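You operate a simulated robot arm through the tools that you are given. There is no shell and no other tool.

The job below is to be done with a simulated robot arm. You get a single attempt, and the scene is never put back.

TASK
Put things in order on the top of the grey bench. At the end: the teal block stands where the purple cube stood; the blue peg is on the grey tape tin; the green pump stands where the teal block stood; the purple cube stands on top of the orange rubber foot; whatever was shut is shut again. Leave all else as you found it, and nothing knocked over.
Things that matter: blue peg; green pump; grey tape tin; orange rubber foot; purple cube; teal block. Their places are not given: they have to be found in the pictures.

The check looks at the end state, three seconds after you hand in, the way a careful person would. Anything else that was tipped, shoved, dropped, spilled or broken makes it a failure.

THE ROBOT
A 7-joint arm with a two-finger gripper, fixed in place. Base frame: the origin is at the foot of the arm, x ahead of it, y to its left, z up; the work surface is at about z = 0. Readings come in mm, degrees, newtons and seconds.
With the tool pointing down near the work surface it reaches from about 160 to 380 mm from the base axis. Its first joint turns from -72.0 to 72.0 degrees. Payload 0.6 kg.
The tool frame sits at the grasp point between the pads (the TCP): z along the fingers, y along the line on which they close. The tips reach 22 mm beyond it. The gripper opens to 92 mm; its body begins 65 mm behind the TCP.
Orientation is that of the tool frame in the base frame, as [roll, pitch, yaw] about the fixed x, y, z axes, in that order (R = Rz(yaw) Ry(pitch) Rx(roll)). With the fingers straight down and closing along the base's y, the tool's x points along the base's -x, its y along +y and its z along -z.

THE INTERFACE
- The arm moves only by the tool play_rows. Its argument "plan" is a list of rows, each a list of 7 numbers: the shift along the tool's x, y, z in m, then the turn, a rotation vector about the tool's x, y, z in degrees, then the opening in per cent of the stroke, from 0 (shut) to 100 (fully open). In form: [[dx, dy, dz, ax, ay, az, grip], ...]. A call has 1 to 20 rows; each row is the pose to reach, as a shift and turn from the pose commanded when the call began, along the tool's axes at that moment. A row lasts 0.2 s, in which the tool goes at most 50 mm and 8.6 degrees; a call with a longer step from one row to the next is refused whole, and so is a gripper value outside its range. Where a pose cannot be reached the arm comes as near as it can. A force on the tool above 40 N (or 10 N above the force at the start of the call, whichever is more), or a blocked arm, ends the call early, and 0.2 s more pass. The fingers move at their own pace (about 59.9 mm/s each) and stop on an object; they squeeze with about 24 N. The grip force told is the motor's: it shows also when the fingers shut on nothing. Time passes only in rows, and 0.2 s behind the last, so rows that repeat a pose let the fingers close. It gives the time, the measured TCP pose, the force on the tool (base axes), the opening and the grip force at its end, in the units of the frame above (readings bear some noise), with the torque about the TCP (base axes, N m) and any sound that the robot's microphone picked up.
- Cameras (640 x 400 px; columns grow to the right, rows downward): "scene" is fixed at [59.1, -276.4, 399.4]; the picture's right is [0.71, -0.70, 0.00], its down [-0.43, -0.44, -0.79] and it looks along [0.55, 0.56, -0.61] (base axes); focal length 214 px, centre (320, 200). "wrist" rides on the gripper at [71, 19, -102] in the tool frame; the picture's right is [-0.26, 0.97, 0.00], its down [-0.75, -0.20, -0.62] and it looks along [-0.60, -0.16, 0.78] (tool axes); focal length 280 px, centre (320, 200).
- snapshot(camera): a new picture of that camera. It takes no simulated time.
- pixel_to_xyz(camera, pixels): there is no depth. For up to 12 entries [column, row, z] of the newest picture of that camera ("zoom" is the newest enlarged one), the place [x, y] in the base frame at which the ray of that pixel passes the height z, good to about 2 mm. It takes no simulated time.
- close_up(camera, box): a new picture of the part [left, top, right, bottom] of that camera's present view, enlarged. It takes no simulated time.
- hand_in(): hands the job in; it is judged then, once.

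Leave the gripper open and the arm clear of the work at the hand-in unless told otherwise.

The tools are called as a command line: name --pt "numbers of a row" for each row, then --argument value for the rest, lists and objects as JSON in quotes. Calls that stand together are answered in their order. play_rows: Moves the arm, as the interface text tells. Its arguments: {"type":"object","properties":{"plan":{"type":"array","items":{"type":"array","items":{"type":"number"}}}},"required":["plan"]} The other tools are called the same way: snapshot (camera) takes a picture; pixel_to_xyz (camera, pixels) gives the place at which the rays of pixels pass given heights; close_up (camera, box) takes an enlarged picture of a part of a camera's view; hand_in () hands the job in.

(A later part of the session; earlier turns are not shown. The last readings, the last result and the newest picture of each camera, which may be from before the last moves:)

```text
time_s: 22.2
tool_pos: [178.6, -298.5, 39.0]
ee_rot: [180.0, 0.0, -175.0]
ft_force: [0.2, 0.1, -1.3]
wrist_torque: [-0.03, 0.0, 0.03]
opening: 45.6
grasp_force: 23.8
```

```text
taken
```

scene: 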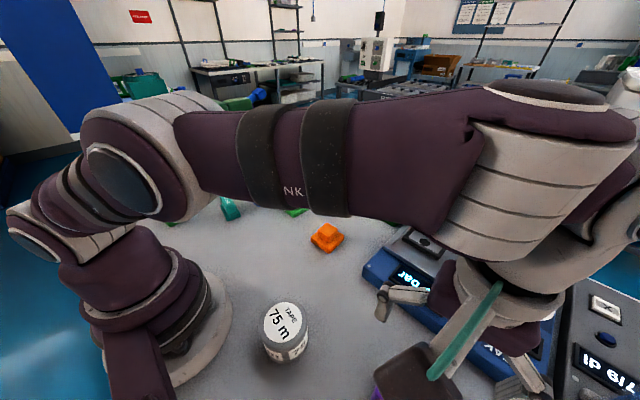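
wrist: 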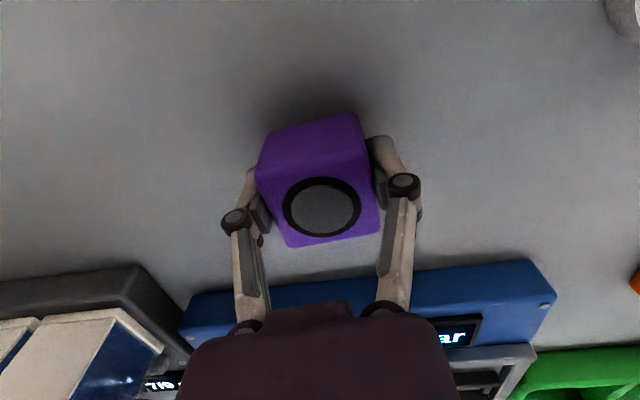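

The cube is held and about 12 mm up with no slip. I'll raise it further with a soft ramp.

play_rows --pt "0 0 -0.003 0 0 0 0" --pt "0 0 -0.008 0 0 0 0" --pt "0 0 -0.015 0 0 0 0" --pt "0 0 -0.024 0 0 0 0" --pt "0 0 -0.034 0 0 0 0" --pt "0 0 -0.044 0 0 0 0" --pt "0 0 -0.054 0 0 0 0" --pt "0 0 -0.064 0 0 0 0" --pt "0 0 -0.074 0 0 0 0" --pt "0 0 -0.082 0 0 0 0" --pt "0 0 -0.087 0 0 0 0" --pt "0 0 -0.09 0 0 0 0" --pt "0 0 -0.09 0 0 0 0"

snapshot --camera "wrist"

```text
time_s: 25.0
tool_pos: [179.5, -297.6, 127.5]
ee_rot: [-180.0, 0.0, -174.9]
ft_force: [-0.4, -0.2, -1.4]
wrist_torque: [0.0, 0.02, 0.0]
opening: 45.5
grasp_force: 24.1
```

```text
taken
```

wrist: 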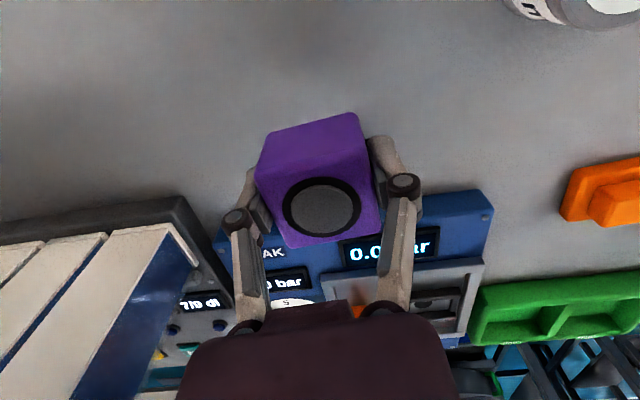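

It holds firm at z≈127. I'll carry it gently toward the foot and stop short, so the foot shows to the right of the fingers.

play_rows --pt "-0.0018 0.0036 0 0 0 0 0" --pt "-0.005 0.0099 0 0 0 0 0" --pt "-0.0095 0.0188 0 0 0 0 0" --pt "-0.0153 0.0304 0 0 0 0 0" --pt "-0.0216 0.0429 0 0 0 0 0" --pt "-0.028 0.0554 0 0 0 0 0" --pt "-0.0343 0.0679 0 0 0 0 0" --pt "-0.0406 0.0804 0 0 0 0 0" --pt "-0.0469 0.0929 0 0 0 0 0" --pt "-0.0523 0.1036 0 0 0 0 0" --pt "-0.0568 0.1125 0 0 0 0 0" --pt "-0.0604 0.1196 0 0 0 0 0" --pt "-0.0622 0.1233 0 0 0 0 0" --pt "-0.0631 0.125 0 0 0 0 0" --pt "-0.0631 0.125 0 0 0 0 0"

snapshot --camera "wrist"

close_up --camera "wrist" --box '[430, 130, 550, 230]'

```text
time_s: 28.2
tool_pos: [231.5, -166.3, 128.6]
ee_rot: [180.0, 0.0, -175.0]
ft_force: [0.3, 0.9, -0.6]
wrist_torque: [0.01, 0.0, 0.02]
opening: 45.4
grasp_force: 24.1
```

```text
taken
```

wrist: 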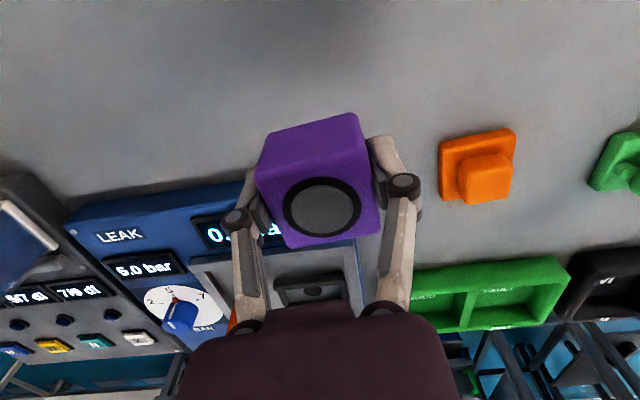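

```text
4.00 times, centred on (490, 180) of wrist
```

zoom: 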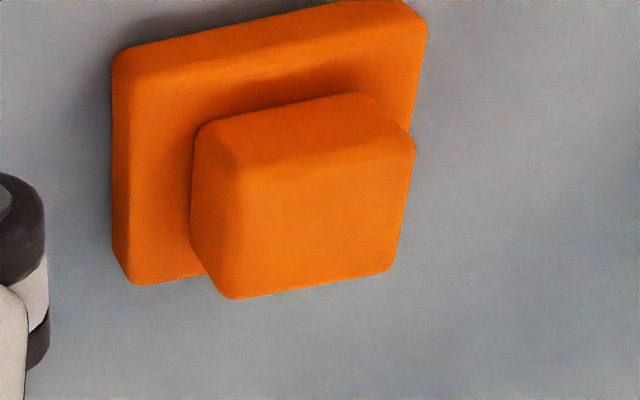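

pixel_to_xyz --camera "wrist" --pixels '[[470.75, 173, 34], [513.25, 164.5, 34], [508, 197.5, 34], [467, 204.5, 34], [470.75, 173, 28], [513.25, 164.5, 28], [508, 197.5, 28], [467, 204.5, 28], [438.75, 143, 0], [438, 192.5, 0], [442.5, 200.5, 0]]'

snapshot --camera "scene"

close_up --camera "scene" --box '[290, 205, 370, 265]'

```text
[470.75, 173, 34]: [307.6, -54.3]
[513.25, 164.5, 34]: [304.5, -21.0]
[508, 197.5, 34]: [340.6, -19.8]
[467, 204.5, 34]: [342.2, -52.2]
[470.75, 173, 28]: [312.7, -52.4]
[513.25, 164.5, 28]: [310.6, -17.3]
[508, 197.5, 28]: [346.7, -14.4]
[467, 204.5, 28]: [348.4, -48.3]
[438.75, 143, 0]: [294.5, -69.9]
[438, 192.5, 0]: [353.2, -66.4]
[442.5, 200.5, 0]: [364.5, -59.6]
```

```text
taken
```

scene: 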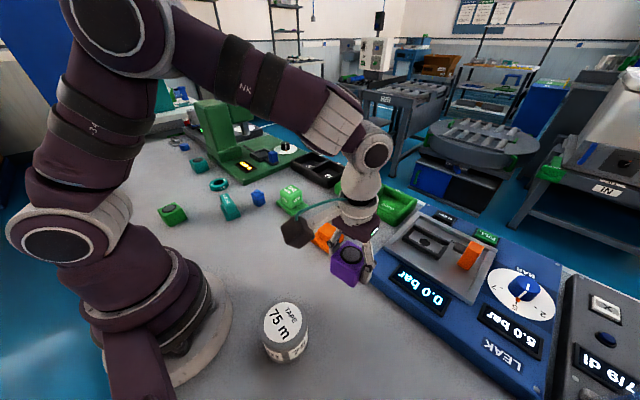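

```text
6.67 times, centred on (330, 235) of scene
```

zoom: 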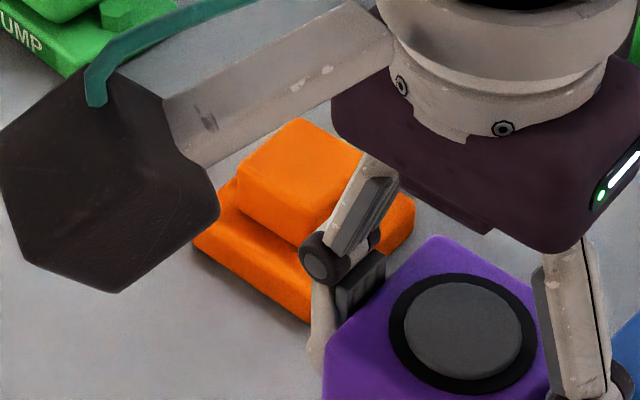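

All views together put the foot's block centre at about (319,-38) with its top near z≈37. I'm carrying the cube to above it.

play_rows --pt "-0.0025 0.0031 0 0 0 0 0" --pt "-0.007 0.0085 0 0 0 0 0" --pt "-0.0133 0.0162 0 0 0 0 0" --pt "-0.0221 0.0271 0 0 0 0 0" --pt "-0.0316 0.0387 0 0 0 0 0" --pt "-0.0412 0.0504 0 0 0 0 0" --pt "-0.0506 0.062 0 0 0 0 0" --pt "-0.0601 0.0736 0 0 0 0 0" --pt "-0.0696 0.0852 0 0 0 0 0" --pt "-0.0779 0.0953 0 0 0 0 0" --pt "-0.0848 0.1038 0 0 0 0 0" --pt "-0.0905 0.1108 0 0 0 0 0" --pt "-0.0949 0.1161 0 0 0 0 0" --pt "-0.0978 0.1197 0 0 0 0 0" --pt "-0.0997 0.122 0 0 0 0 0" --pt "-0.0997 0.122 0 0 0 0 0"

play_rows --pt "0 0 0 0 0 0 0"

play_rows --pt "0 0 0 0 0 0 0"

snapshot --camera "wrist"

close_up --camera "scene" --box '[270, 170, 390, 260]'

```text
time_s: 31.6
tool_pos: [320.7, -39.8, 127.9]
ee_rot: [179.9, -0.1, -174.9]
ft_force: [0.7, 0.3, -0.5]
wrist_torque: [0.01, 0.0, 0.03]
opening: 45.3
grasp_force: 24.1
```

```text
time_s: 32.0
tool_pos: [320.3, -38.3, 129.2]
ee_rot: [-179.9, 0.0, -175.0]
ft_force: [1.0, 0.2, -0.2]
wrist_torque: [0.02, 0.02, 0.03]
opening: 45.4
grasp_force: 24.1
```

```text
time_s: 32.4
tool_pos: [321.0, -39.8, 128.2]
ee_rot: [180.0, -0.1, -175.1]
ft_force: [0.6, -0.2, -1.4]
wrist_torque: [0.01, 0.02, 0.02]
opening: 45.4
grasp_force: 24.2
```

```text
taken
```

wrist: 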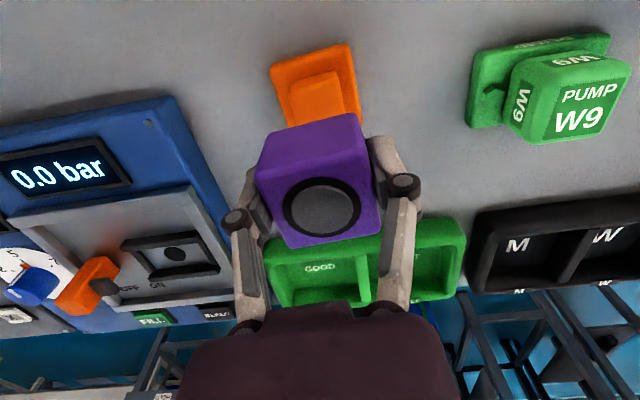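

```text
4.44 times, centred on (330, 215) of scene
```

zoom: 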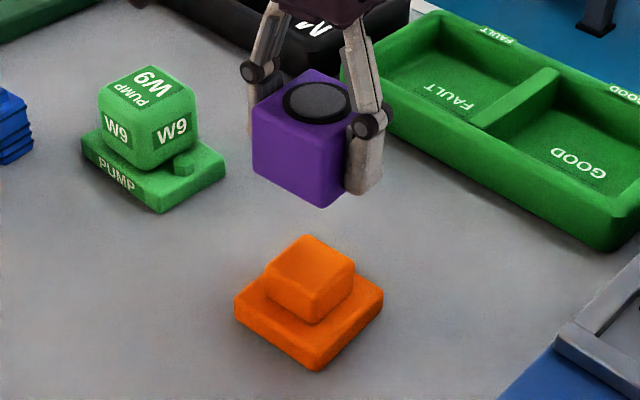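

close_up --camera "wrist" --box '[256, 30, 384, 130]'

pixel_to_xyz --camera "wrist" --pixels '[[320, 110.6, 37], [290, 88, 37], [340, 71, 37], [361, 112, 37]]'

```text
4.00 times, centred on (320, 80) of wrist
```

zoom: 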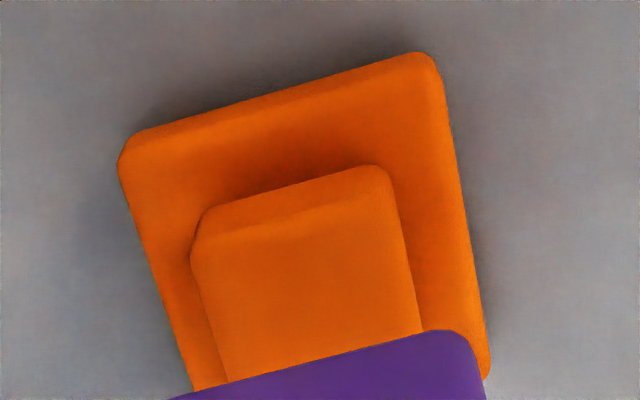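

```text
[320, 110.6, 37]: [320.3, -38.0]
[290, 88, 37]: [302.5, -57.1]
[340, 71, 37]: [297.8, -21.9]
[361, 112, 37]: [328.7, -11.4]
```

pixel_to_xyz --camera "wrist" --pixels '[[270, 71.25, 13], [350, 50, 13], [362.5, 122.5, 10], [288.75, 92.5, 37], [338.75, 81.25, 37], [345.5, 113, 37], [297, 125, 37], [288.75, 92.5, 32], [338.75, 81.25, 32]]'

```text
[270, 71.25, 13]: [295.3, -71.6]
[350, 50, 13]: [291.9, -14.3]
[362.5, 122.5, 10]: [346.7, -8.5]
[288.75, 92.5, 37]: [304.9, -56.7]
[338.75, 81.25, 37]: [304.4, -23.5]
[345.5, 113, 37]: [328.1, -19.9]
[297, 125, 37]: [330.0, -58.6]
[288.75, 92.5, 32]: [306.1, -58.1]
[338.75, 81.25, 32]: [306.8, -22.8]
```

The foot's centre (about 321,-39.5) matches the TCP (about 320.6,-39.3). I'm going down to just above it.

play_rows --pt "0 0 0.003 0 0 0 0" --pt "0 0 0.008 0 0 0 0" --pt "0 0 0.015 0 0 0 0" --pt "0 0 0.023 0 0 0 0" --pt "0 0 0.031 0 0 0 0" --pt "0 0 0.039 0 0 0 0" --pt "0 0 0.046 0 0 0 0" --pt "0 0 0.051 0 0 0 0" --pt "0 0 0.054 0 0 0 0" --pt "0 0 0.054 0 0 0 0"

close_up --camera "scene" --box '[290, 190, 370, 260]'

```text
time_s: 34.6
tool_pos: [319.8, -37.7, 74.9]
ee_rot: [-179.9, 0.1, -174.9]
ft_force: [-1.1, -0.7, -1.3]
wrist_torque: [0.0, -0.01, 0.01]
opening: 45.2
grasp_force: 24.1
```

```text
5.71 times, centred on (330, 225) of scene
```

zoom: 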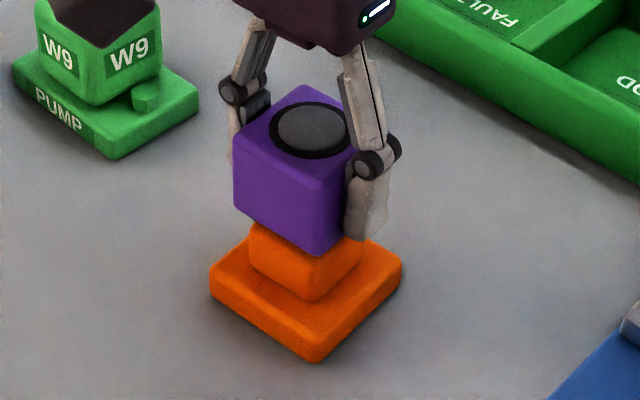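

It lines up well. I'll lower in 2 mm rows until the force shows contact.

play_rows --pt "0 0 0.002 0 0 0 0" --pt "0 0 0.004 0 0 0 0" --pt "0 0 0.006 0 0 0 0" --pt "0 0 0.008 0 0 0 0" --pt "0 0 0.008 0 0 0 0"

close_up --camera "scene" --box '[290, 190, 370, 260]'

```text
time_s: 35.8
tool_pos: [319.9, -38.6, 67.6]
ee_rot: [-179.9, 0.1, -175.2]
ft_force: [-0.6, -4.2, 17.4]
wrist_torque: [-0.15, 0.0, -0.04]
opening: 45.6
grasp_force: 24.1
```

```text
5.71 times, centred on (330, 225) of scene
```

zoom: 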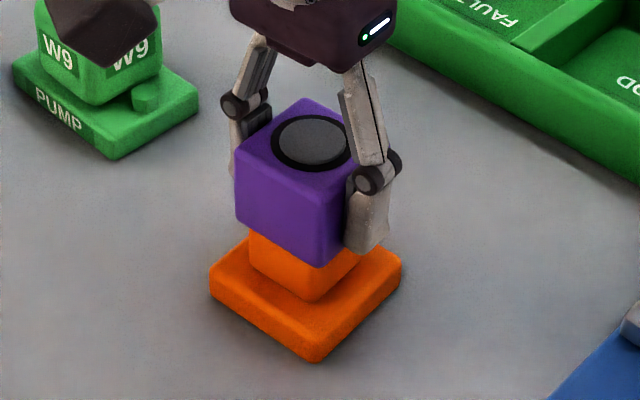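

Contact: 17 N upward at TCP z≈67, so the foot top is near 42. I'll back off slightly to ease the pressure before opening.

play_rows --pt "0 0 -0.0005 0 0 0 0" --pt "0 0 -0.001 0 0 0 0" --pt "0 0 -0.001 0 0 0 0"

```text
time_s: 36.6
tool_pos: [319.6, -37.5, 66.3]
ee_rot: [-180.0, -0.1, -175.0]
ft_force: [3.8, -1.7, 5.6]
wrist_torque: [-0.03, -0.23, -0.03]
opening: 45.4
grasp_force: 24.3
```

The force is down to 5.6 N. I'll open the fingers gradually to let the cube settle.

play_rows --pt "0 0 0 0 0 0 51" --pt "0 0 0 0 0 0 53" --pt "0 0 0 0 0 0 57" --pt "0 0 0 0 0 0 64" --pt "0 0 0 0 0 0 75" --pt "0 0 0 0 0 0 90" --pt "0 0 0 0 0 0 90"

close_up --camera "scene" --box '[290, 190, 370, 260]'

snapshot --camera "wrist"

```text
time_s: 38.2
tool_pos: [320.7, -38.9, 67.8]
ee_rot: [180.0, 0.0, -174.9]
ft_force: [-0.1, -0.2, 0.0]
wrist_torque: [0.0, 0.0, 0.05]
opening: 82.6
grasp_force: 0.1
```

```text
5.71 times, centred on (330, 225) of scene
```

zoom: 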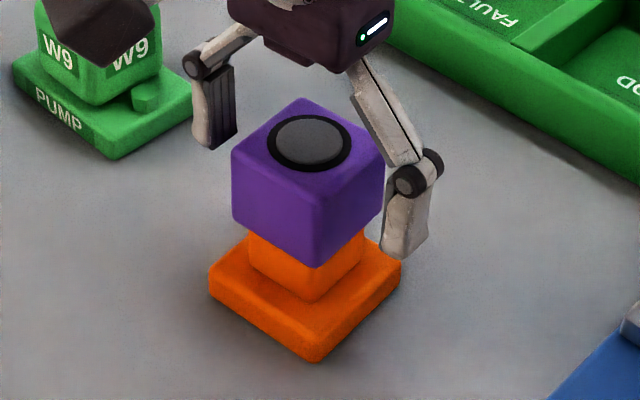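

```text
taken
```

wrist: 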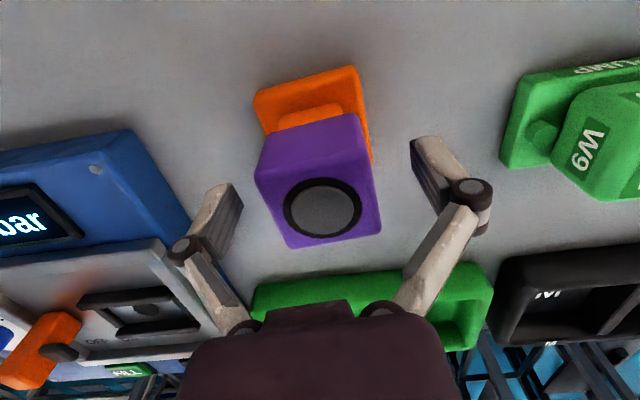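

The purple cube stands on the foot. Next I'll raise straight up, then move to above the teal block, turning to its -9° yaw.

play_rows --pt "0 0 -0.01 0 0 0 95" --pt "0 0 -0.035 0 0 0 100" --pt "0 0 -0.07 0 0 0 100" --pt "0 0 -0.1 0 0 0 100" --pt "0 0 -0.12 0 0 0 100" --pt "0.0077 0.0216 -0.12 0 0 1 100" --pt "0.0192 0.054 -0.12 0 0 3 100" --pt "0.0327 0.0919 -0.12 0 0 5 100" --pt "0.0461 0.1297 -0.12 0 0 7 100" --pt "0.0596 0.1675 -0.12 0 0 9 100" --pt "0.073 0.2054 -0.12 0 0 11 100" --pt "0.0846 0.2378 -0.12 0 0 13 100" --pt "0.0923 0.2594 -0.12 0 0 14 100" --pt "0.0961 0.2702 -0.12 0 0 14 100" --pt "0.0961 0.2702 -0.12 0 0 14 100"

play_rows --pt "0 0 0 0 0 0 100"

play_rows --pt "0 0 0 0 0 0 100"

snapshot --camera "wrist"

snapshot --camera "scene"

close_up --camera "wrist" --box '[260, 30, 380, 130]'

```text
time_s: 41.4
tool_pos: [201.8, 224.9, 188.0]
ee_rot: [180.0, 0.0, 171.0]
ft_force: [0.0, 0.0, -0.3]
wrist_torque: [-0.01, 0.01, 0.01]
opening: 92.2
grasp_force: 0.1
```

```text
time_s: 41.8
tool_pos: [202.3, 223.9, 188.2]
ee_rot: [-180.0, 0.0, 171.0]
ft_force: [0.5, -0.4, 0.1]
wrist_torque: [-0.02, -0.01, 0.01]
opening: 92.2
grasp_force: 0.0
```

```text
time_s: 42.2
tool_pos: [201.9, 223.5, 188.5]
ee_rot: [179.9, 0.0, 171.0]
ft_force: [-0.1, -0.6, 0.2]
wrist_torque: [0.03, 0.01, -0.01]
opening: 92.0
grasp_force: 0.1
```

```text
taken
```

wrist: 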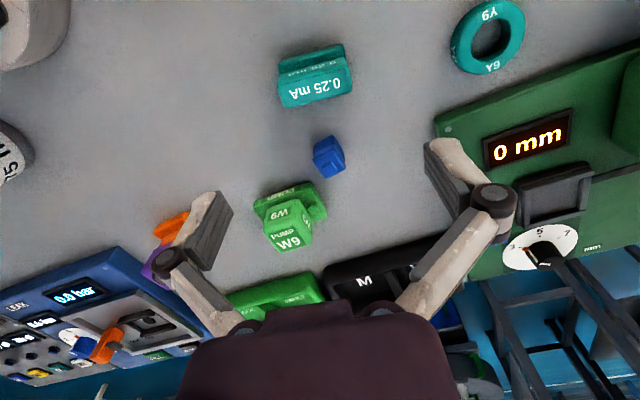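

```text
taken
```

scene: 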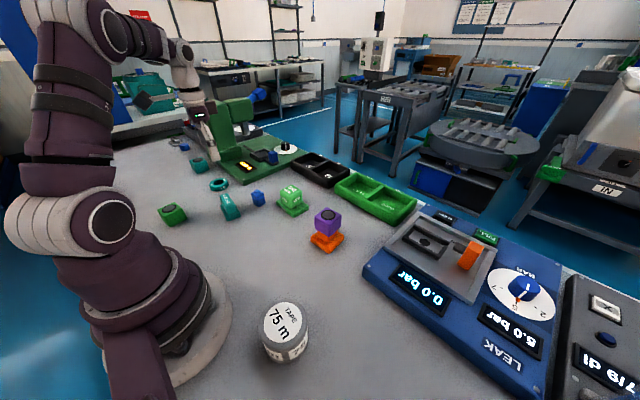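

```text
4.00 times, centred on (320, 80) of wrist
```

zoom: 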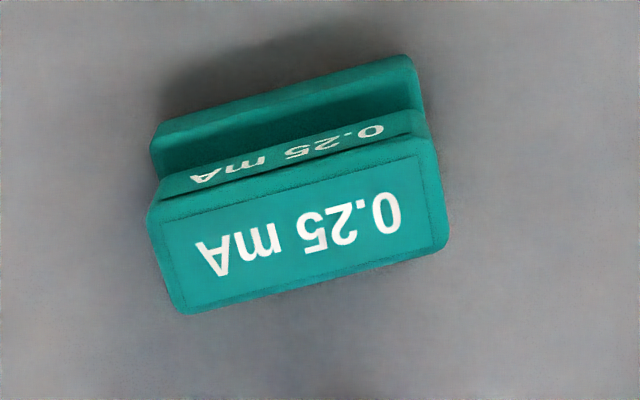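

The arm is above the teal block (mean pose 202,224). I'll locate the block's corners.

pixel_to_xyz --camera "wrist" --pixels '[[277, 82.5, 40], [348, 65, 40], [352, 90.75, 40], [285, 108.25, 40], [277, 82.5, 36], [348, 65, 36], [352, 90.75, 36], [285, 108.25, 36], [278, 62.5, 5], [343, 43.75, 5], [320, 85, 36]]'

close_up --camera "scene" --box '[206, 180, 270, 230]'

```text
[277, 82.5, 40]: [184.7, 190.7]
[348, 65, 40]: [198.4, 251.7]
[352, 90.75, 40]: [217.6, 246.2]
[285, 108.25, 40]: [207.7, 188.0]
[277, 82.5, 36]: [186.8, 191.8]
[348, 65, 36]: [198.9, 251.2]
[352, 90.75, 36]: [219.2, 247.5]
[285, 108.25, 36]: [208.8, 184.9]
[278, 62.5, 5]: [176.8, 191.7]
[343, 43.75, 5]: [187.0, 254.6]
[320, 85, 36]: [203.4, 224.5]
```

```text
8.00 times, centred on (238, 205) of scene
```

zoom: 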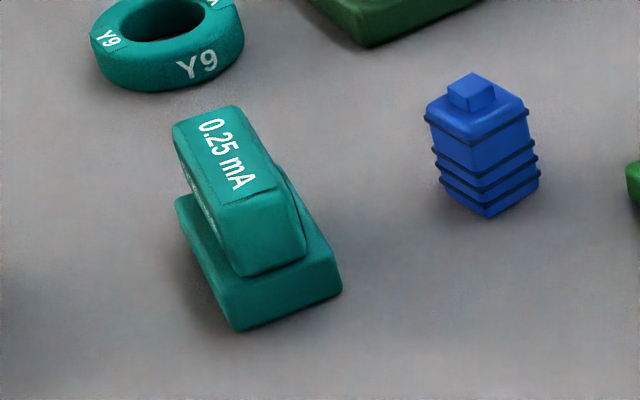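

The teal block's centre is about (200.7,220.5), turned about -10°. I'm going down over it with the fingers open, closing on its ends.

play_rows --pt "0.0006 -0.0037 0.0 0 0 1 100" --pt "0.0006 -0.0037 0.03 0 0 1 100" --pt "0.0006 -0.0037 0.065 0 0 1 100" --pt "0.0006 -0.0037 0.095 0 0 1 100" --pt "0.0006 -0.0037 0.115 0 0 1 100" --pt "0.0006 -0.0037 0.115 0 0 1 100"

snapshot --camera "wrist"

close_up --camera "scene" --box '[190, 150, 290, 230]'

```text
time_s: 43.6
tool_pos: [201.1, 219.5, 73.7]
ee_rot: [-180.0, 0.1, 170.0]
ft_force: [-0.1, -0.5, 1.2]
wrist_torque: [0.02, -0.01, 0.03]
opening: 92.2
grasp_force: 0.1
```

```text
taken
```

wrist: 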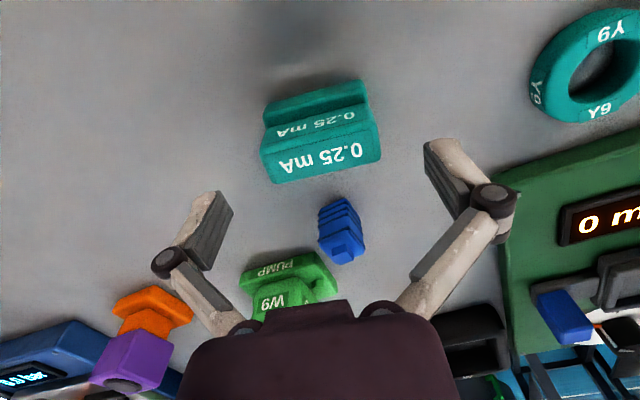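

```text
5.00 times, centred on (240, 190) of scene
```

zoom: 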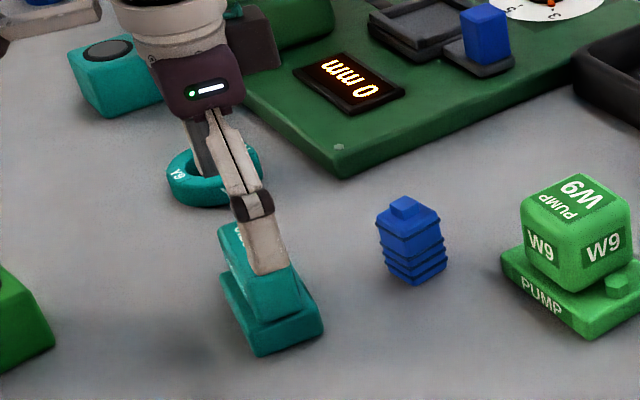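

close_up --camera "wrist" --box '[240, 70, 400, 200]'

play_rows --pt "0 0 0 0 0 0 100"

play_rows --pt "0 0 0 0 0 0 100"

```text
3.08 times, centred on (320, 135) of wrist
```

zoom: 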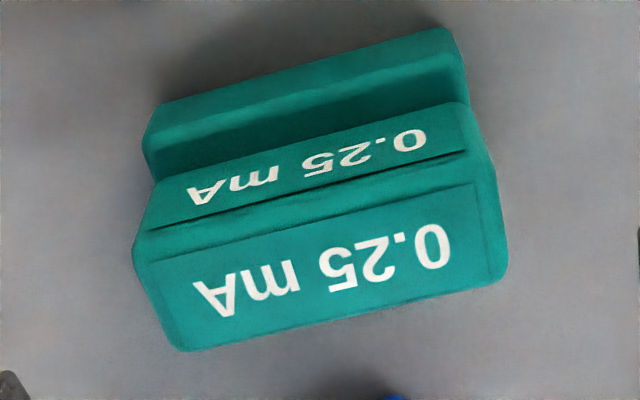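

```text
time_s: 44.0
tool_pos: [201.0, 220.6, 74.9]
ee_rot: [180.0, 0.0, 169.9]
ft_force: [0.1, -0.2, 0.3]
wrist_torque: [0.02, 0.03, -0.01]
opening: 92.1
grasp_force: 0.1
```

```text
time_s: 44.4
tool_pos: [200.9, 219.5, 75.0]
ee_rot: [-180.0, 0.0, 170.1]
ft_force: [0.2, 0.5, 0.5]
wrist_torque: [0.0, 0.01, 0.0]
opening: 92.1
grasp_force: 0.1
```

It's well centred between the fingers, top-face centre at (322,153). I'm going down the last 46 mm and closing.

play_rows --pt "-0.001 0.001 0.015 0 0 0 100" --pt "-0.001 0.001 0.03 0 0 0 100" --pt "-0.001 0.001 0.04 0 0 0 100" --pt "-0.001 0.001 0.0465 0 0 0 100" --pt "-0.001 0.001 0.0465 0 0 0 100"

snapshot --camera "wrist"

close_up --camera "scene" --box '[190, 150, 290, 230]'

```text
time_s: 45.6
tool_pos: [201.9, 219.2, 26.9]
ee_rot: [180.0, 0.0, 170.0]
ft_force: [-0.1, 0.4, 0.1]
wrist_torque: [0.01, 0.03, 0.03]
opening: 91.9
grasp_force: 0.1
```

```text
taken
```

wrist: 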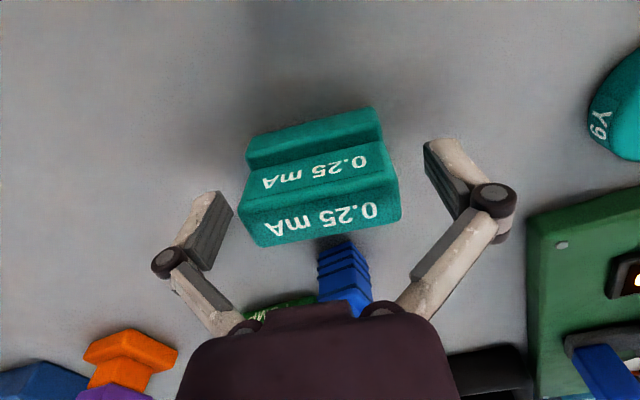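

```text
5.00 times, centred on (240, 190) of scene
```

zoom: 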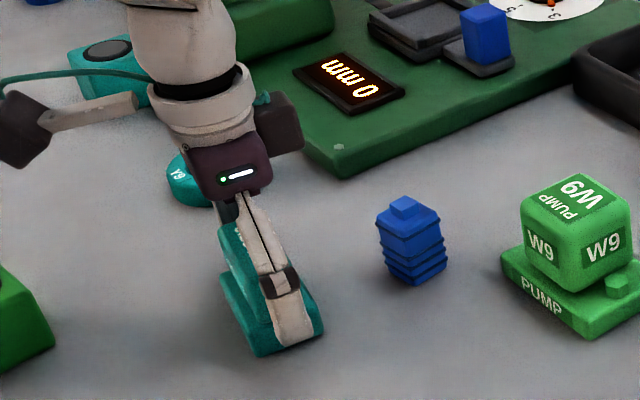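

The block is between the fingers with clearance, and nothing is touching. I'm closing now.

play_rows --pt "0 0 0 0 0 0 85" --pt "0 0 0 0 0 0 75" --pt "0 0 0 0 0 0 65" --pt "0 0 0 0 0 0 55" --pt "0 0 0 0 0 0 30" --pt "0 0 0 0 0 0 0" --pt "0 0 0 0 0 0 0" --pt "0 0 0 0 0 0 0"

play_rows --pt "0 0 -0.001 0 0 0 0" --pt "0 0 -0.002 0 0 0 0" --pt "0 0 -0.004 0 0 0 0" --pt "0 0 -0.006 0 0 0 0" --pt "0 0 -0.006 0 0 0 0"

snapshot --camera "wrist"

close_up --camera "scene" --box '[190, 150, 290, 230]'

```text
time_s: 47.4
tool_pos: [202.1, 220.7, 27.3]
ee_rot: [-180.0, 0.1, 170.0]
ft_force: [-1.1, -0.4, 9.4]
wrist_torque: [-0.03, 0.05, 0.0]
opening: 61.7
grasp_force: 24.3
```

```text
time_s: 48.6
tool_pos: [200.0, 218.3, 32.7]
ee_rot: [180.0, 0.0, 170.0]
ft_force: [-0.3, 0.2, -0.6]
wrist_torque: [0.01, -0.01, 0.02]
opening: 61.7
grasp_force: 24.2
```

```text
taken
```

wrist: 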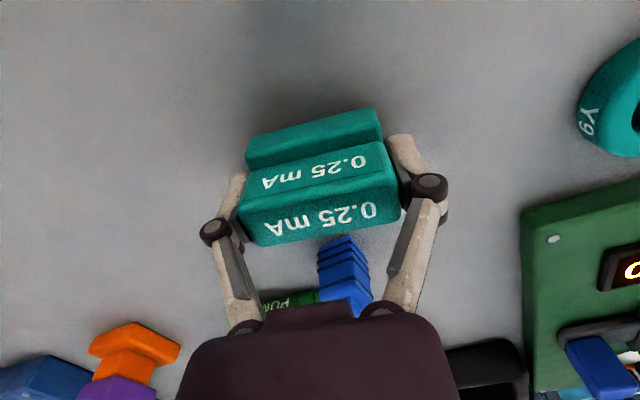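

```text
5.00 times, centred on (240, 190) of scene
```

zoom: 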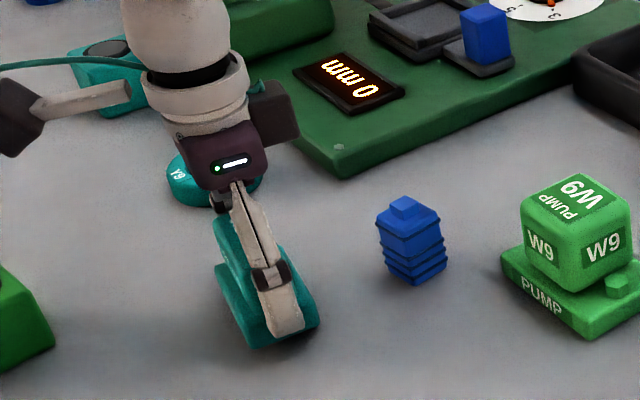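

The block is held (61.7 mm, 24 N) and rising with the tool. I'll lift it softly to about z=110.

play_rows --pt "0 0 -0.003 0 0 0 0" --pt "0 0 -0.008 0 0 0 0" --pt "0 0 -0.015 0 0 0 0" --pt "0 0 -0.024 0 0 0 0" --pt "0 0 -0.034 0 0 0 0" --pt "0 0 -0.044 0 0 0 0" --pt "0 0 -0.054 0 0 0 0" --pt "0 0 -0.064 0 0 0 0" --pt "0 0 -0.072 0 0 0 0" --pt "0 0 -0.077 0 0 0 0" --pt "0 0 -0.08 0 0 0 0" --pt "0 0 -0.08 0 0 0 0"

snapshot --camera "wrist"

```text
time_s: 51.2
tool_pos: [200.6, 218.8, 112.4]
ee_rot: [-179.9, 0.1, 170.0]
ft_force: [-0.2, -0.2, -1.3]
wrist_torque: [0.02, -0.02, -0.04]
opening: 61.4
grasp_force: 23.8
```

```text
taken
```

wrist: 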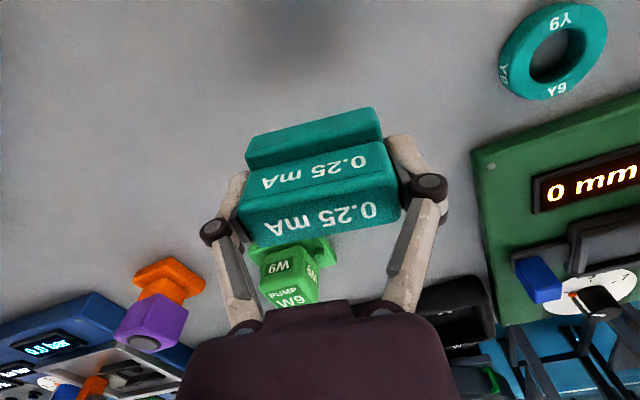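

Still held firmly. I'll carry it half the way toward the purple cube's old place, gently.

play_rows --pt "-0.0004 -0.003 0 0 0 0 0" --pt "-0.0012 -0.0089 0 0 0 0 0" --pt "-0.0024 -0.0178 0 0 0 0 0" --pt "-0.004 -0.0298 0 0 0 0 0" --pt "-0.006 -0.0446 0 0 0 0 0" --pt "-0.0082 -0.0605 0 0 0 0 0" --pt "-0.0103 -0.0764 0 0 0 0 0" --pt "-0.0125 -0.0922 0 0 0 0 0" --pt "-0.0146 -0.1081 0 0 0 0 0" --pt "-0.0168 -0.124 0 0 0 0 0" --pt "-0.0189 -0.1398 0 0 0 0 0" --pt "-0.0211 -0.1557 0 0 0 0 0" --pt "-0.0232 -0.1715 0 0 0 0 0" --pt "-0.0254 -0.1874 0 0 0 0 0" --pt "-0.0275 -0.2033 0 0 0 0 0" --pt "-0.0297 -0.2191 0 0 0 0 0" --pt "-0.0315 -0.233 0 0 0 0 0" --pt "-0.0332 -0.2449 0 0 0 0 0" --pt "-0.0342 -0.2528 0 0 0 0 0" --pt "-0.0349 -0.2578 0 0 0 0 0"

snapshot --camera "wrist"

snapshot --camera "scene"

```text
time_s: 55.4
tool_pos: [191.0, -39.7, 112.5]
ee_rot: [180.0, 0.0, 170.0]
ft_force: [0.2, -0.3, -1.8]
wrist_torque: [-0.03, 0.0, 0.0]
opening: 61.6
grasp_force: 24.1
```

```text
taken
```

wrist: 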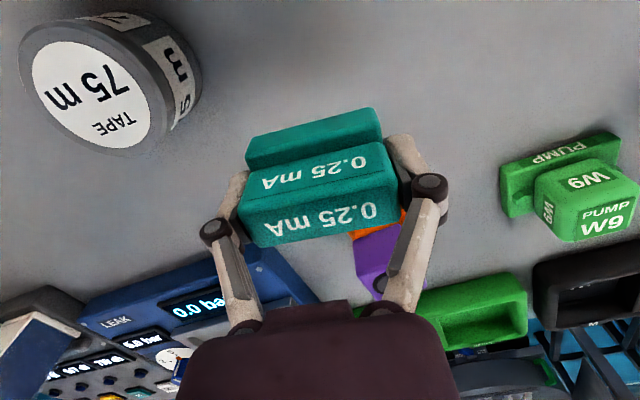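

```text
taken
```

scene: 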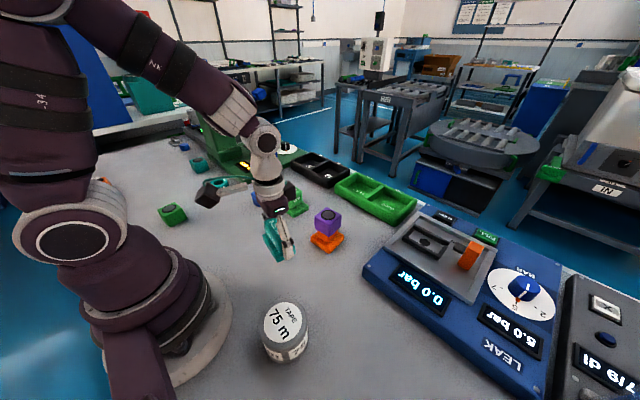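

Good. The second half of the carry comes next, turning +15° along the way so the block ends aligned like the cube was. First I'll read the tin's top while it's well in view.

pixel_to_xyz --camera "wrist" --pixels '[[89, 94, 50], [89, 94, 55], [89, 94, 60], [32, 60, 55], [150, 125, 55], [50, 42, 55], [125, 147, 55]]'

play_rows --pt "-0.0004 -0.003 0 0 0 0 0" --pt "-0.0012 -0.0089 0 0 0 -0.5 0" --pt "-0.0024 -0.0178 0 0 0 -1.2 0" --pt "-0.004 -0.0298 0 0 0 -2 0" --pt "-0.006 -0.0446 0 0 0 -3 0" --pt "-0.0082 -0.0605 0 0 0 -4 0" --pt "-0.0103 -0.0764 0 0 0 -5 0" --pt "-0.0125 -0.0922 0 0 0 -6 0" --pt "-0.0146 -0.1081 0 0 0 -7 0" --pt "-0.0168 -0.124 0 0 0 -8 0" --pt "-0.0189 -0.1398 0 0 0 -9 0" --pt "-0.0211 -0.1557 0 0 0 -10 0" --pt "-0.0232 -0.1715 0 0 0 -11 0" --pt "-0.0254 -0.1874 0 0 0 -12 0" --pt "-0.0275 -0.2033 0 0 0 -13 0" --pt "-0.0297 -0.2191 0 0 0 -13.8 0" --pt "-0.0315 -0.233 0 0 0 -14.5 0" --pt "-0.0332 -0.2449 0 0 0 -15 0" --pt "-0.0342 -0.2528 0 0 0 -15 0" --pt "-0.0349 -0.2578 0 0 0 -15 0"

play_rows --pt "0 0 0 0 0 0 0"

play_rows --pt "0 0 0 0 0 0 0"

snapshot --camera "wrist"

snapshot --camera "scene"

```text
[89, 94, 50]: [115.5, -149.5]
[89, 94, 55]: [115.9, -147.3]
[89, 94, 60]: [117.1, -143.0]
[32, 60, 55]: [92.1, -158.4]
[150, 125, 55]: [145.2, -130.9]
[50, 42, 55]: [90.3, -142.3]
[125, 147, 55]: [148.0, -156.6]
```

```text
time_s: 59.6
tool_pos: [180.2, -300.4, 112.9]
ee_rot: [-180.0, 0.0, -175.0]
ft_force: [1.1, 0.7, -1.8]
wrist_torque: [-0.01, -0.02, -0.01]
opening: 61.6
grasp_force: 24.0
```

```text
time_s: 60.0
tool_pos: [180.2, -300.4, 113.0]
ee_rot: [180.0, -0.1, -175.1]
ft_force: [0.6, 0.4, -0.5]
wrist_torque: [0.02, -0.02, -0.04]
opening: 61.7
grasp_force: 24.3
```

```text
time_s: 60.4
tool_pos: [179.7, -300.3, 113.1]
ee_rot: [-180.0, 0.0, -175.0]
ft_force: [-0.1, 0.1, -1.0]
wrist_torque: [0.0, -0.02, -0.02]
opening: 61.7
grasp_force: 24.4
```

```text
taken
```

wrist: 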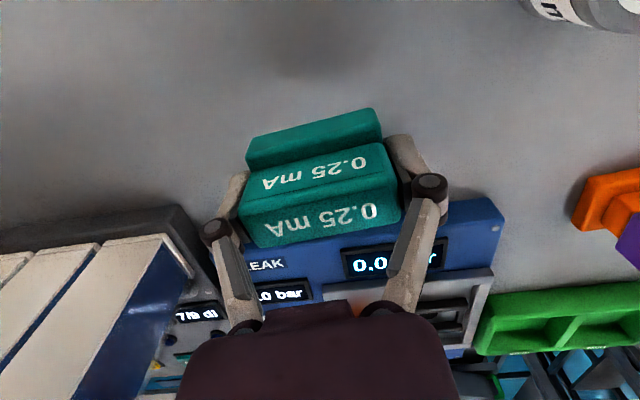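

```text
taken
```

scene: 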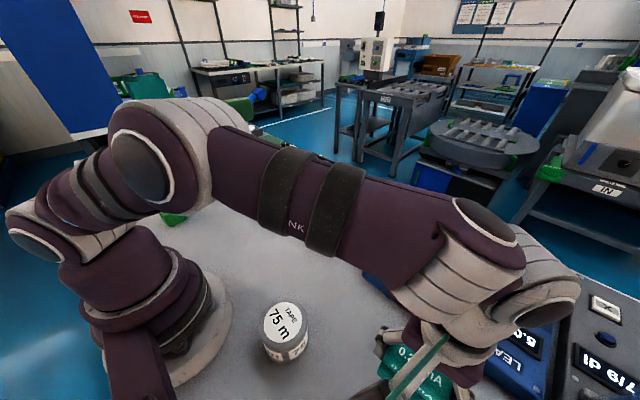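

The block is above the cube's old spot (TCP 180,-300). I'm lowering it to just above the bench.

play_rows --pt "0 0 0.003 0 0 0 0" --pt "0 0 0.008 0 0 0 0" --pt "0 0 0.015 0 0 0 0" --pt "0 0 0.024 0 0 0 0" --pt "0 0 0.034 0 0 0 0" --pt "0 0 0.044 0 0 0 0" --pt "0 0 0.054 0 0 0 0" --pt "0 0 0.063 0 0 0 0" --pt "0 0 0.07 0 0 0 0" --pt "0 0 0.076 0 0 0 0" --pt "0 0 0.08 0 0 0 0" --pt "0 0 0.082 0 0 0 0" --pt "0 0 0.082 0 0 0 0"

snapshot --camera "wrist"

```text
time_s: 63.2
tool_pos: [181.1, -299.6, 30.9]
ee_rot: [-179.9, 0.0, -175.0]
ft_force: [-0.3, 0.0, -1.3]
wrist_torque: [-0.02, 0.01, -0.02]
opening: 61.5
grasp_force: 24.2
```

```text
taken
```

wrist: 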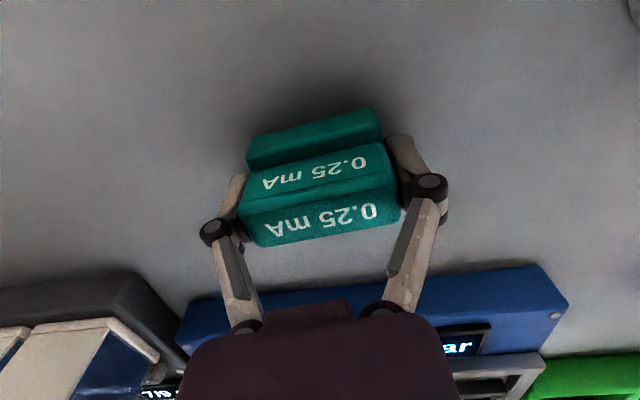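

Now I'll take the last few millimetres in 1 mm rows, watching for contact.

play_rows --pt "0 0 0.001 0 0 0 0" --pt "0 0 0.002 0 0 0 0" --pt "0 0 0.002 0 0 0 0"

play_rows --pt "0 0 0.001 0 0 0 0" --pt "0 0 0.001 0 0 0 0"

```text
time_s: 64.0
tool_pos: [179.8, -298.4, 30.0]
ee_rot: [-180.0, 0.0, -174.9]
ft_force: [0.7, 0.0, -0.2]
wrist_torque: [0.01, 0.0, 0.02]
opening: 61.5
grasp_force: 24.3
```

```text
time_s: 64.6
tool_pos: [180.6, -299.3, 27.5]
ee_rot: [-179.9, -0.1, -175.0]
ft_force: [0.0, 1.2, -0.8]
wrist_torque: [0.03, -0.02, 0.01]
opening: 61.5
grasp_force: 24.3
```

play_rows --pt "0 0 0.001 0 0 0 0" --pt "0 0 0.001 0 0 0 0"

```text
time_s: 65.2
tool_pos: [179.4, -299.3, 27.3]
ee_rot: [179.9, 0.0, -174.9]
ft_force: [0.3, -0.3, -1.4]
wrist_torque: [0.01, -0.01, 0.01]
opening: 61.7
grasp_force: 24.3
```

No contact force yet. This is the same height at which I gripped it, so I'll go one more millimetre.

play_rows --pt "0 0 0.0007 0 0 0 0" --pt "0 0 0.0007 0 0 0 0"

close_up --camera "scene" --box '[320, 310, 480, 400]'

```text
time_s: 65.8
tool_pos: [179.5, -299.0, 26.6]
ee_rot: [179.9, 0.0, -174.9]
ft_force: [0.4, 4.2, 16.3]
wrist_torque: [0.12, 0.02, 0.04]
opening: 61.6
grasp_force: 23.6
```

```text
4.00 times, centred on (400, 355) of scene
```

zoom: 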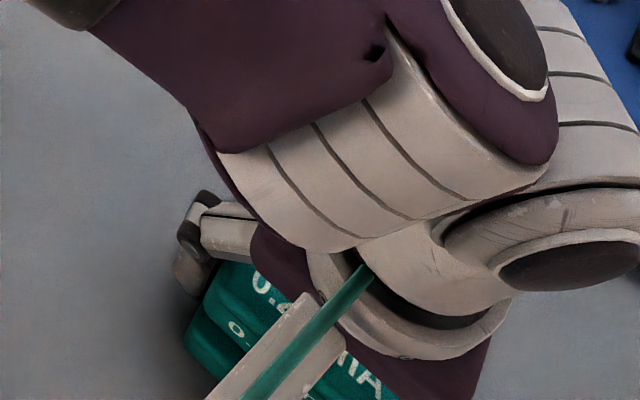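

Contact at 16 N. I'll ease off 0.5 mm and open gradually.

play_rows --pt "0 0 -0.0005 0 0 0 0" --pt "0 0 -0.0005 0 0 0 67" --pt "0 0 -0.0005 0 0 0 69" --pt "0 0 -0.0005 0 0 0 72" --pt "0 0 -0.0005 0 0 0 78" --pt "0 0 -0.0005 0 0 0 88" --pt "0 0 -0.0005 0 0 0 100" --pt "0 0 -0.0005 0 0 0 100" --pt "0 0 -0.0005 0 0 0 100"

snapshot --camera "wrist"

```text
time_s: 67.8
tool_pos: [179.9, -299.6, 27.3]
ee_rot: [-179.9, 0.0, -175.0]
ft_force: [-0.1, 0.8, -0.3]
wrist_torque: [-0.02, 0.02, -0.02]
opening: 92.0
grasp_force: 0.1
```

```text
taken
```

wrist: 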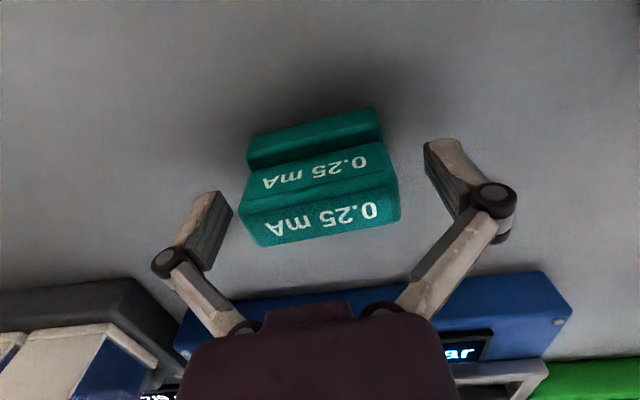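

The teal block is standing free. I'll raise straight up and check it from above.

play_rows --pt "0 0 -0.008 0 0 0 100" --pt "0 0 -0.025 0 0 0 100" --pt "0 0 -0.055 0 0 0 100" --pt "0 0 -0.09 0 0 0 100" --pt "0 0 -0.125 0 0 0 100" --pt "0 0 -0.15 0 0 0 100" --pt "0 0 -0.16 0 0 0 100" --pt "0 0 -0.16 0 0 0 100"

snapshot --camera "wrist"

close_up --camera "wrist" --box '[256, 20, 384, 120]'

```text
time_s: 69.6
tool_pos: [180.3, -301.2, 185.8]
ee_rot: [179.9, 0.0, -175.0]
ft_force: [-0.4, -0.3, 0.0]
wrist_torque: [-0.02, 0.0, -0.01]
opening: 92.2
grasp_force: 0.1
```

```text
taken
```

wrist: 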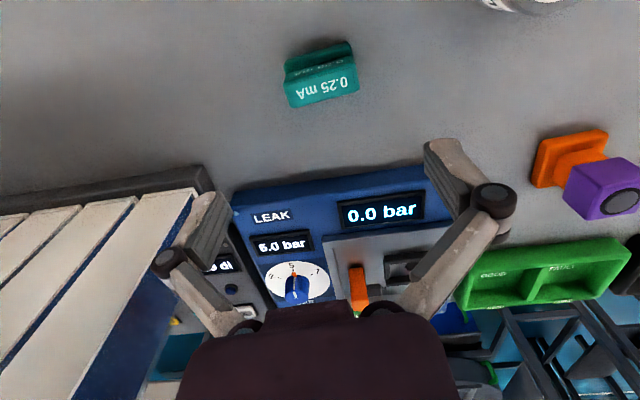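

```text
4.00 times, centred on (320, 70) of wrist
```

zoom: 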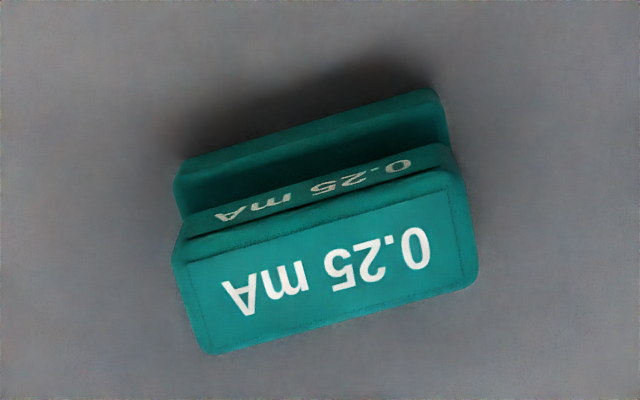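

The teal block stands well at the old cube position. Next I'll move to where the tin shows fully, to pin down its centre and height.

play_rows --pt "-0.0004 0.0144 -0.003 0 0 0 100" --pt "-0.0011 0.0433 -0.008 0 0 0 100" --pt "-0.002 0.0817 -0.015 0 0 0 100" --pt "-0.003 0.1202 -0.022 0 0 0 100" --pt "-0.004 0.1587 -0.029 0 0 0 100" --pt "-0.0049 0.1971 -0.036 0 0 0 100" --pt "-0.0056 0.226 -0.041 0 0 0 100" --pt "-0.006 0.2404 -0.043 0 0 0 100" --pt "-0.006 0.2404 -0.043 0 0 0 100"

snapshot --camera "wrist"

close_up --camera "wrist" --box '[160, 0, 320, 100]'

snapshot --camera "scene"

close_up --camera "scene" --box '[235, 280, 335, 380]'

```text
time_s: 71.6
tool_pos: [163.5, -61.1, 231.4]
ee_rot: [-180.0, 0.0, -175.0]
ft_force: [0.4, 0.3, -0.3]
wrist_torque: [0.01, 0.03, -0.01]
opening: 92.1
grasp_force: 0.1
```

```text
taken
```

wrist: 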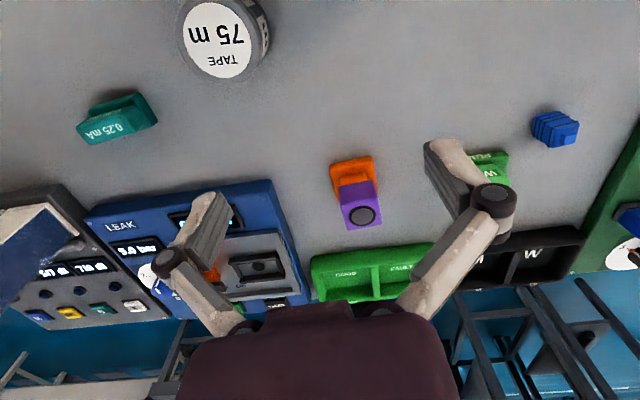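

```text
4.00 times, centred on (240, 50) of wrist
```

zoom: 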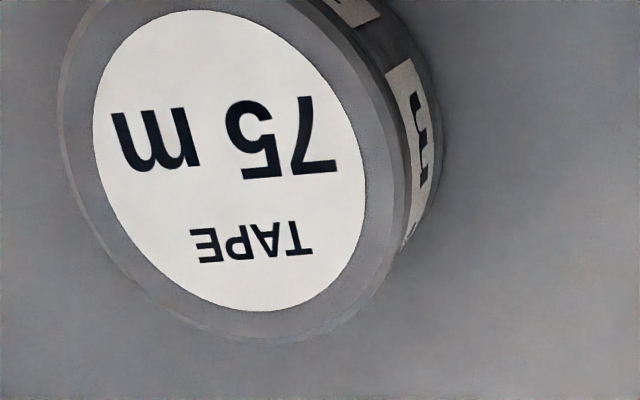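

```text
taken
```

scene: 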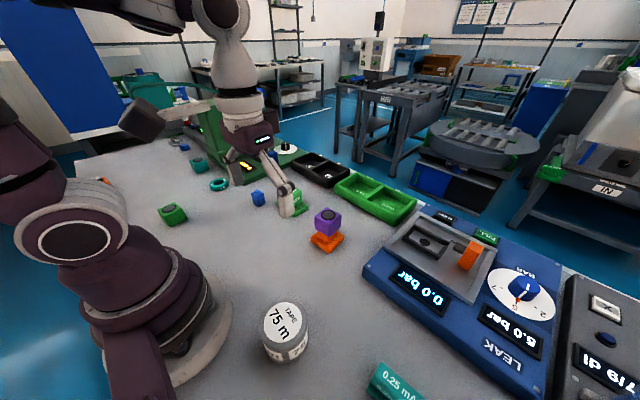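

```text
4.00 times, centred on (285, 330) of scene
```

zoom: 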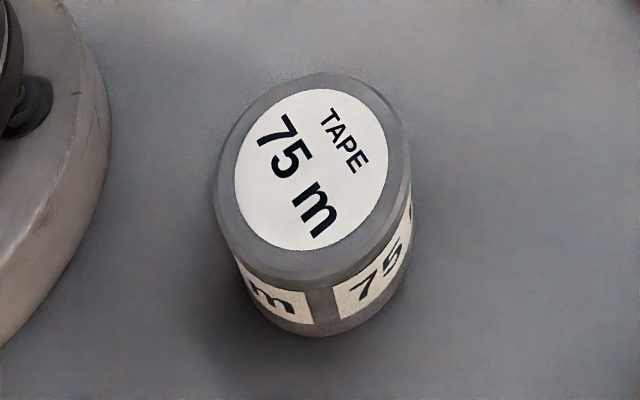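

pixel_to_xyz --camera "wrist" --pixels '[[217.4, 40.25, 40], [217.4, 40.25, 48], [217.4, 40.25, 56], [217.4, 40.25, 64], [183.25, 31.25, 50], [251.5, 47.5, 50], [207.5, 2.5, 50], [227.5, 78, 50]]'

pixel_to_xyz --camera "scene" --pixels '[[282.6, 322.25, 40], [282.6, 322.25, 48], [282.6, 322.25, 56], [282.6, 322.25, 64], [263.25, 327.5, 50], [302, 316.25, 50], [284.5, 302, 50], [280, 342.5, 50]]'

```text
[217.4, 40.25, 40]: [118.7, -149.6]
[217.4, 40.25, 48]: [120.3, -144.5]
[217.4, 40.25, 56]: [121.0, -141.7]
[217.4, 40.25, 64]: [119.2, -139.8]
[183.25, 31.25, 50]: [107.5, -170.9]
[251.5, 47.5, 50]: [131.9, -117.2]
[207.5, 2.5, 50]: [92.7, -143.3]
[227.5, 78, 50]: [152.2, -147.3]
```

```text
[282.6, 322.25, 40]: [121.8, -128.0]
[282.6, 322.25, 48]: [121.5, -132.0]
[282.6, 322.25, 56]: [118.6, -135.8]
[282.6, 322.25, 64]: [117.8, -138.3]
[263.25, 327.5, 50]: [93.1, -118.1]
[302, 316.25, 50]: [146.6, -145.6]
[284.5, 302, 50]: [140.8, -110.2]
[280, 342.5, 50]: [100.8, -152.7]
```

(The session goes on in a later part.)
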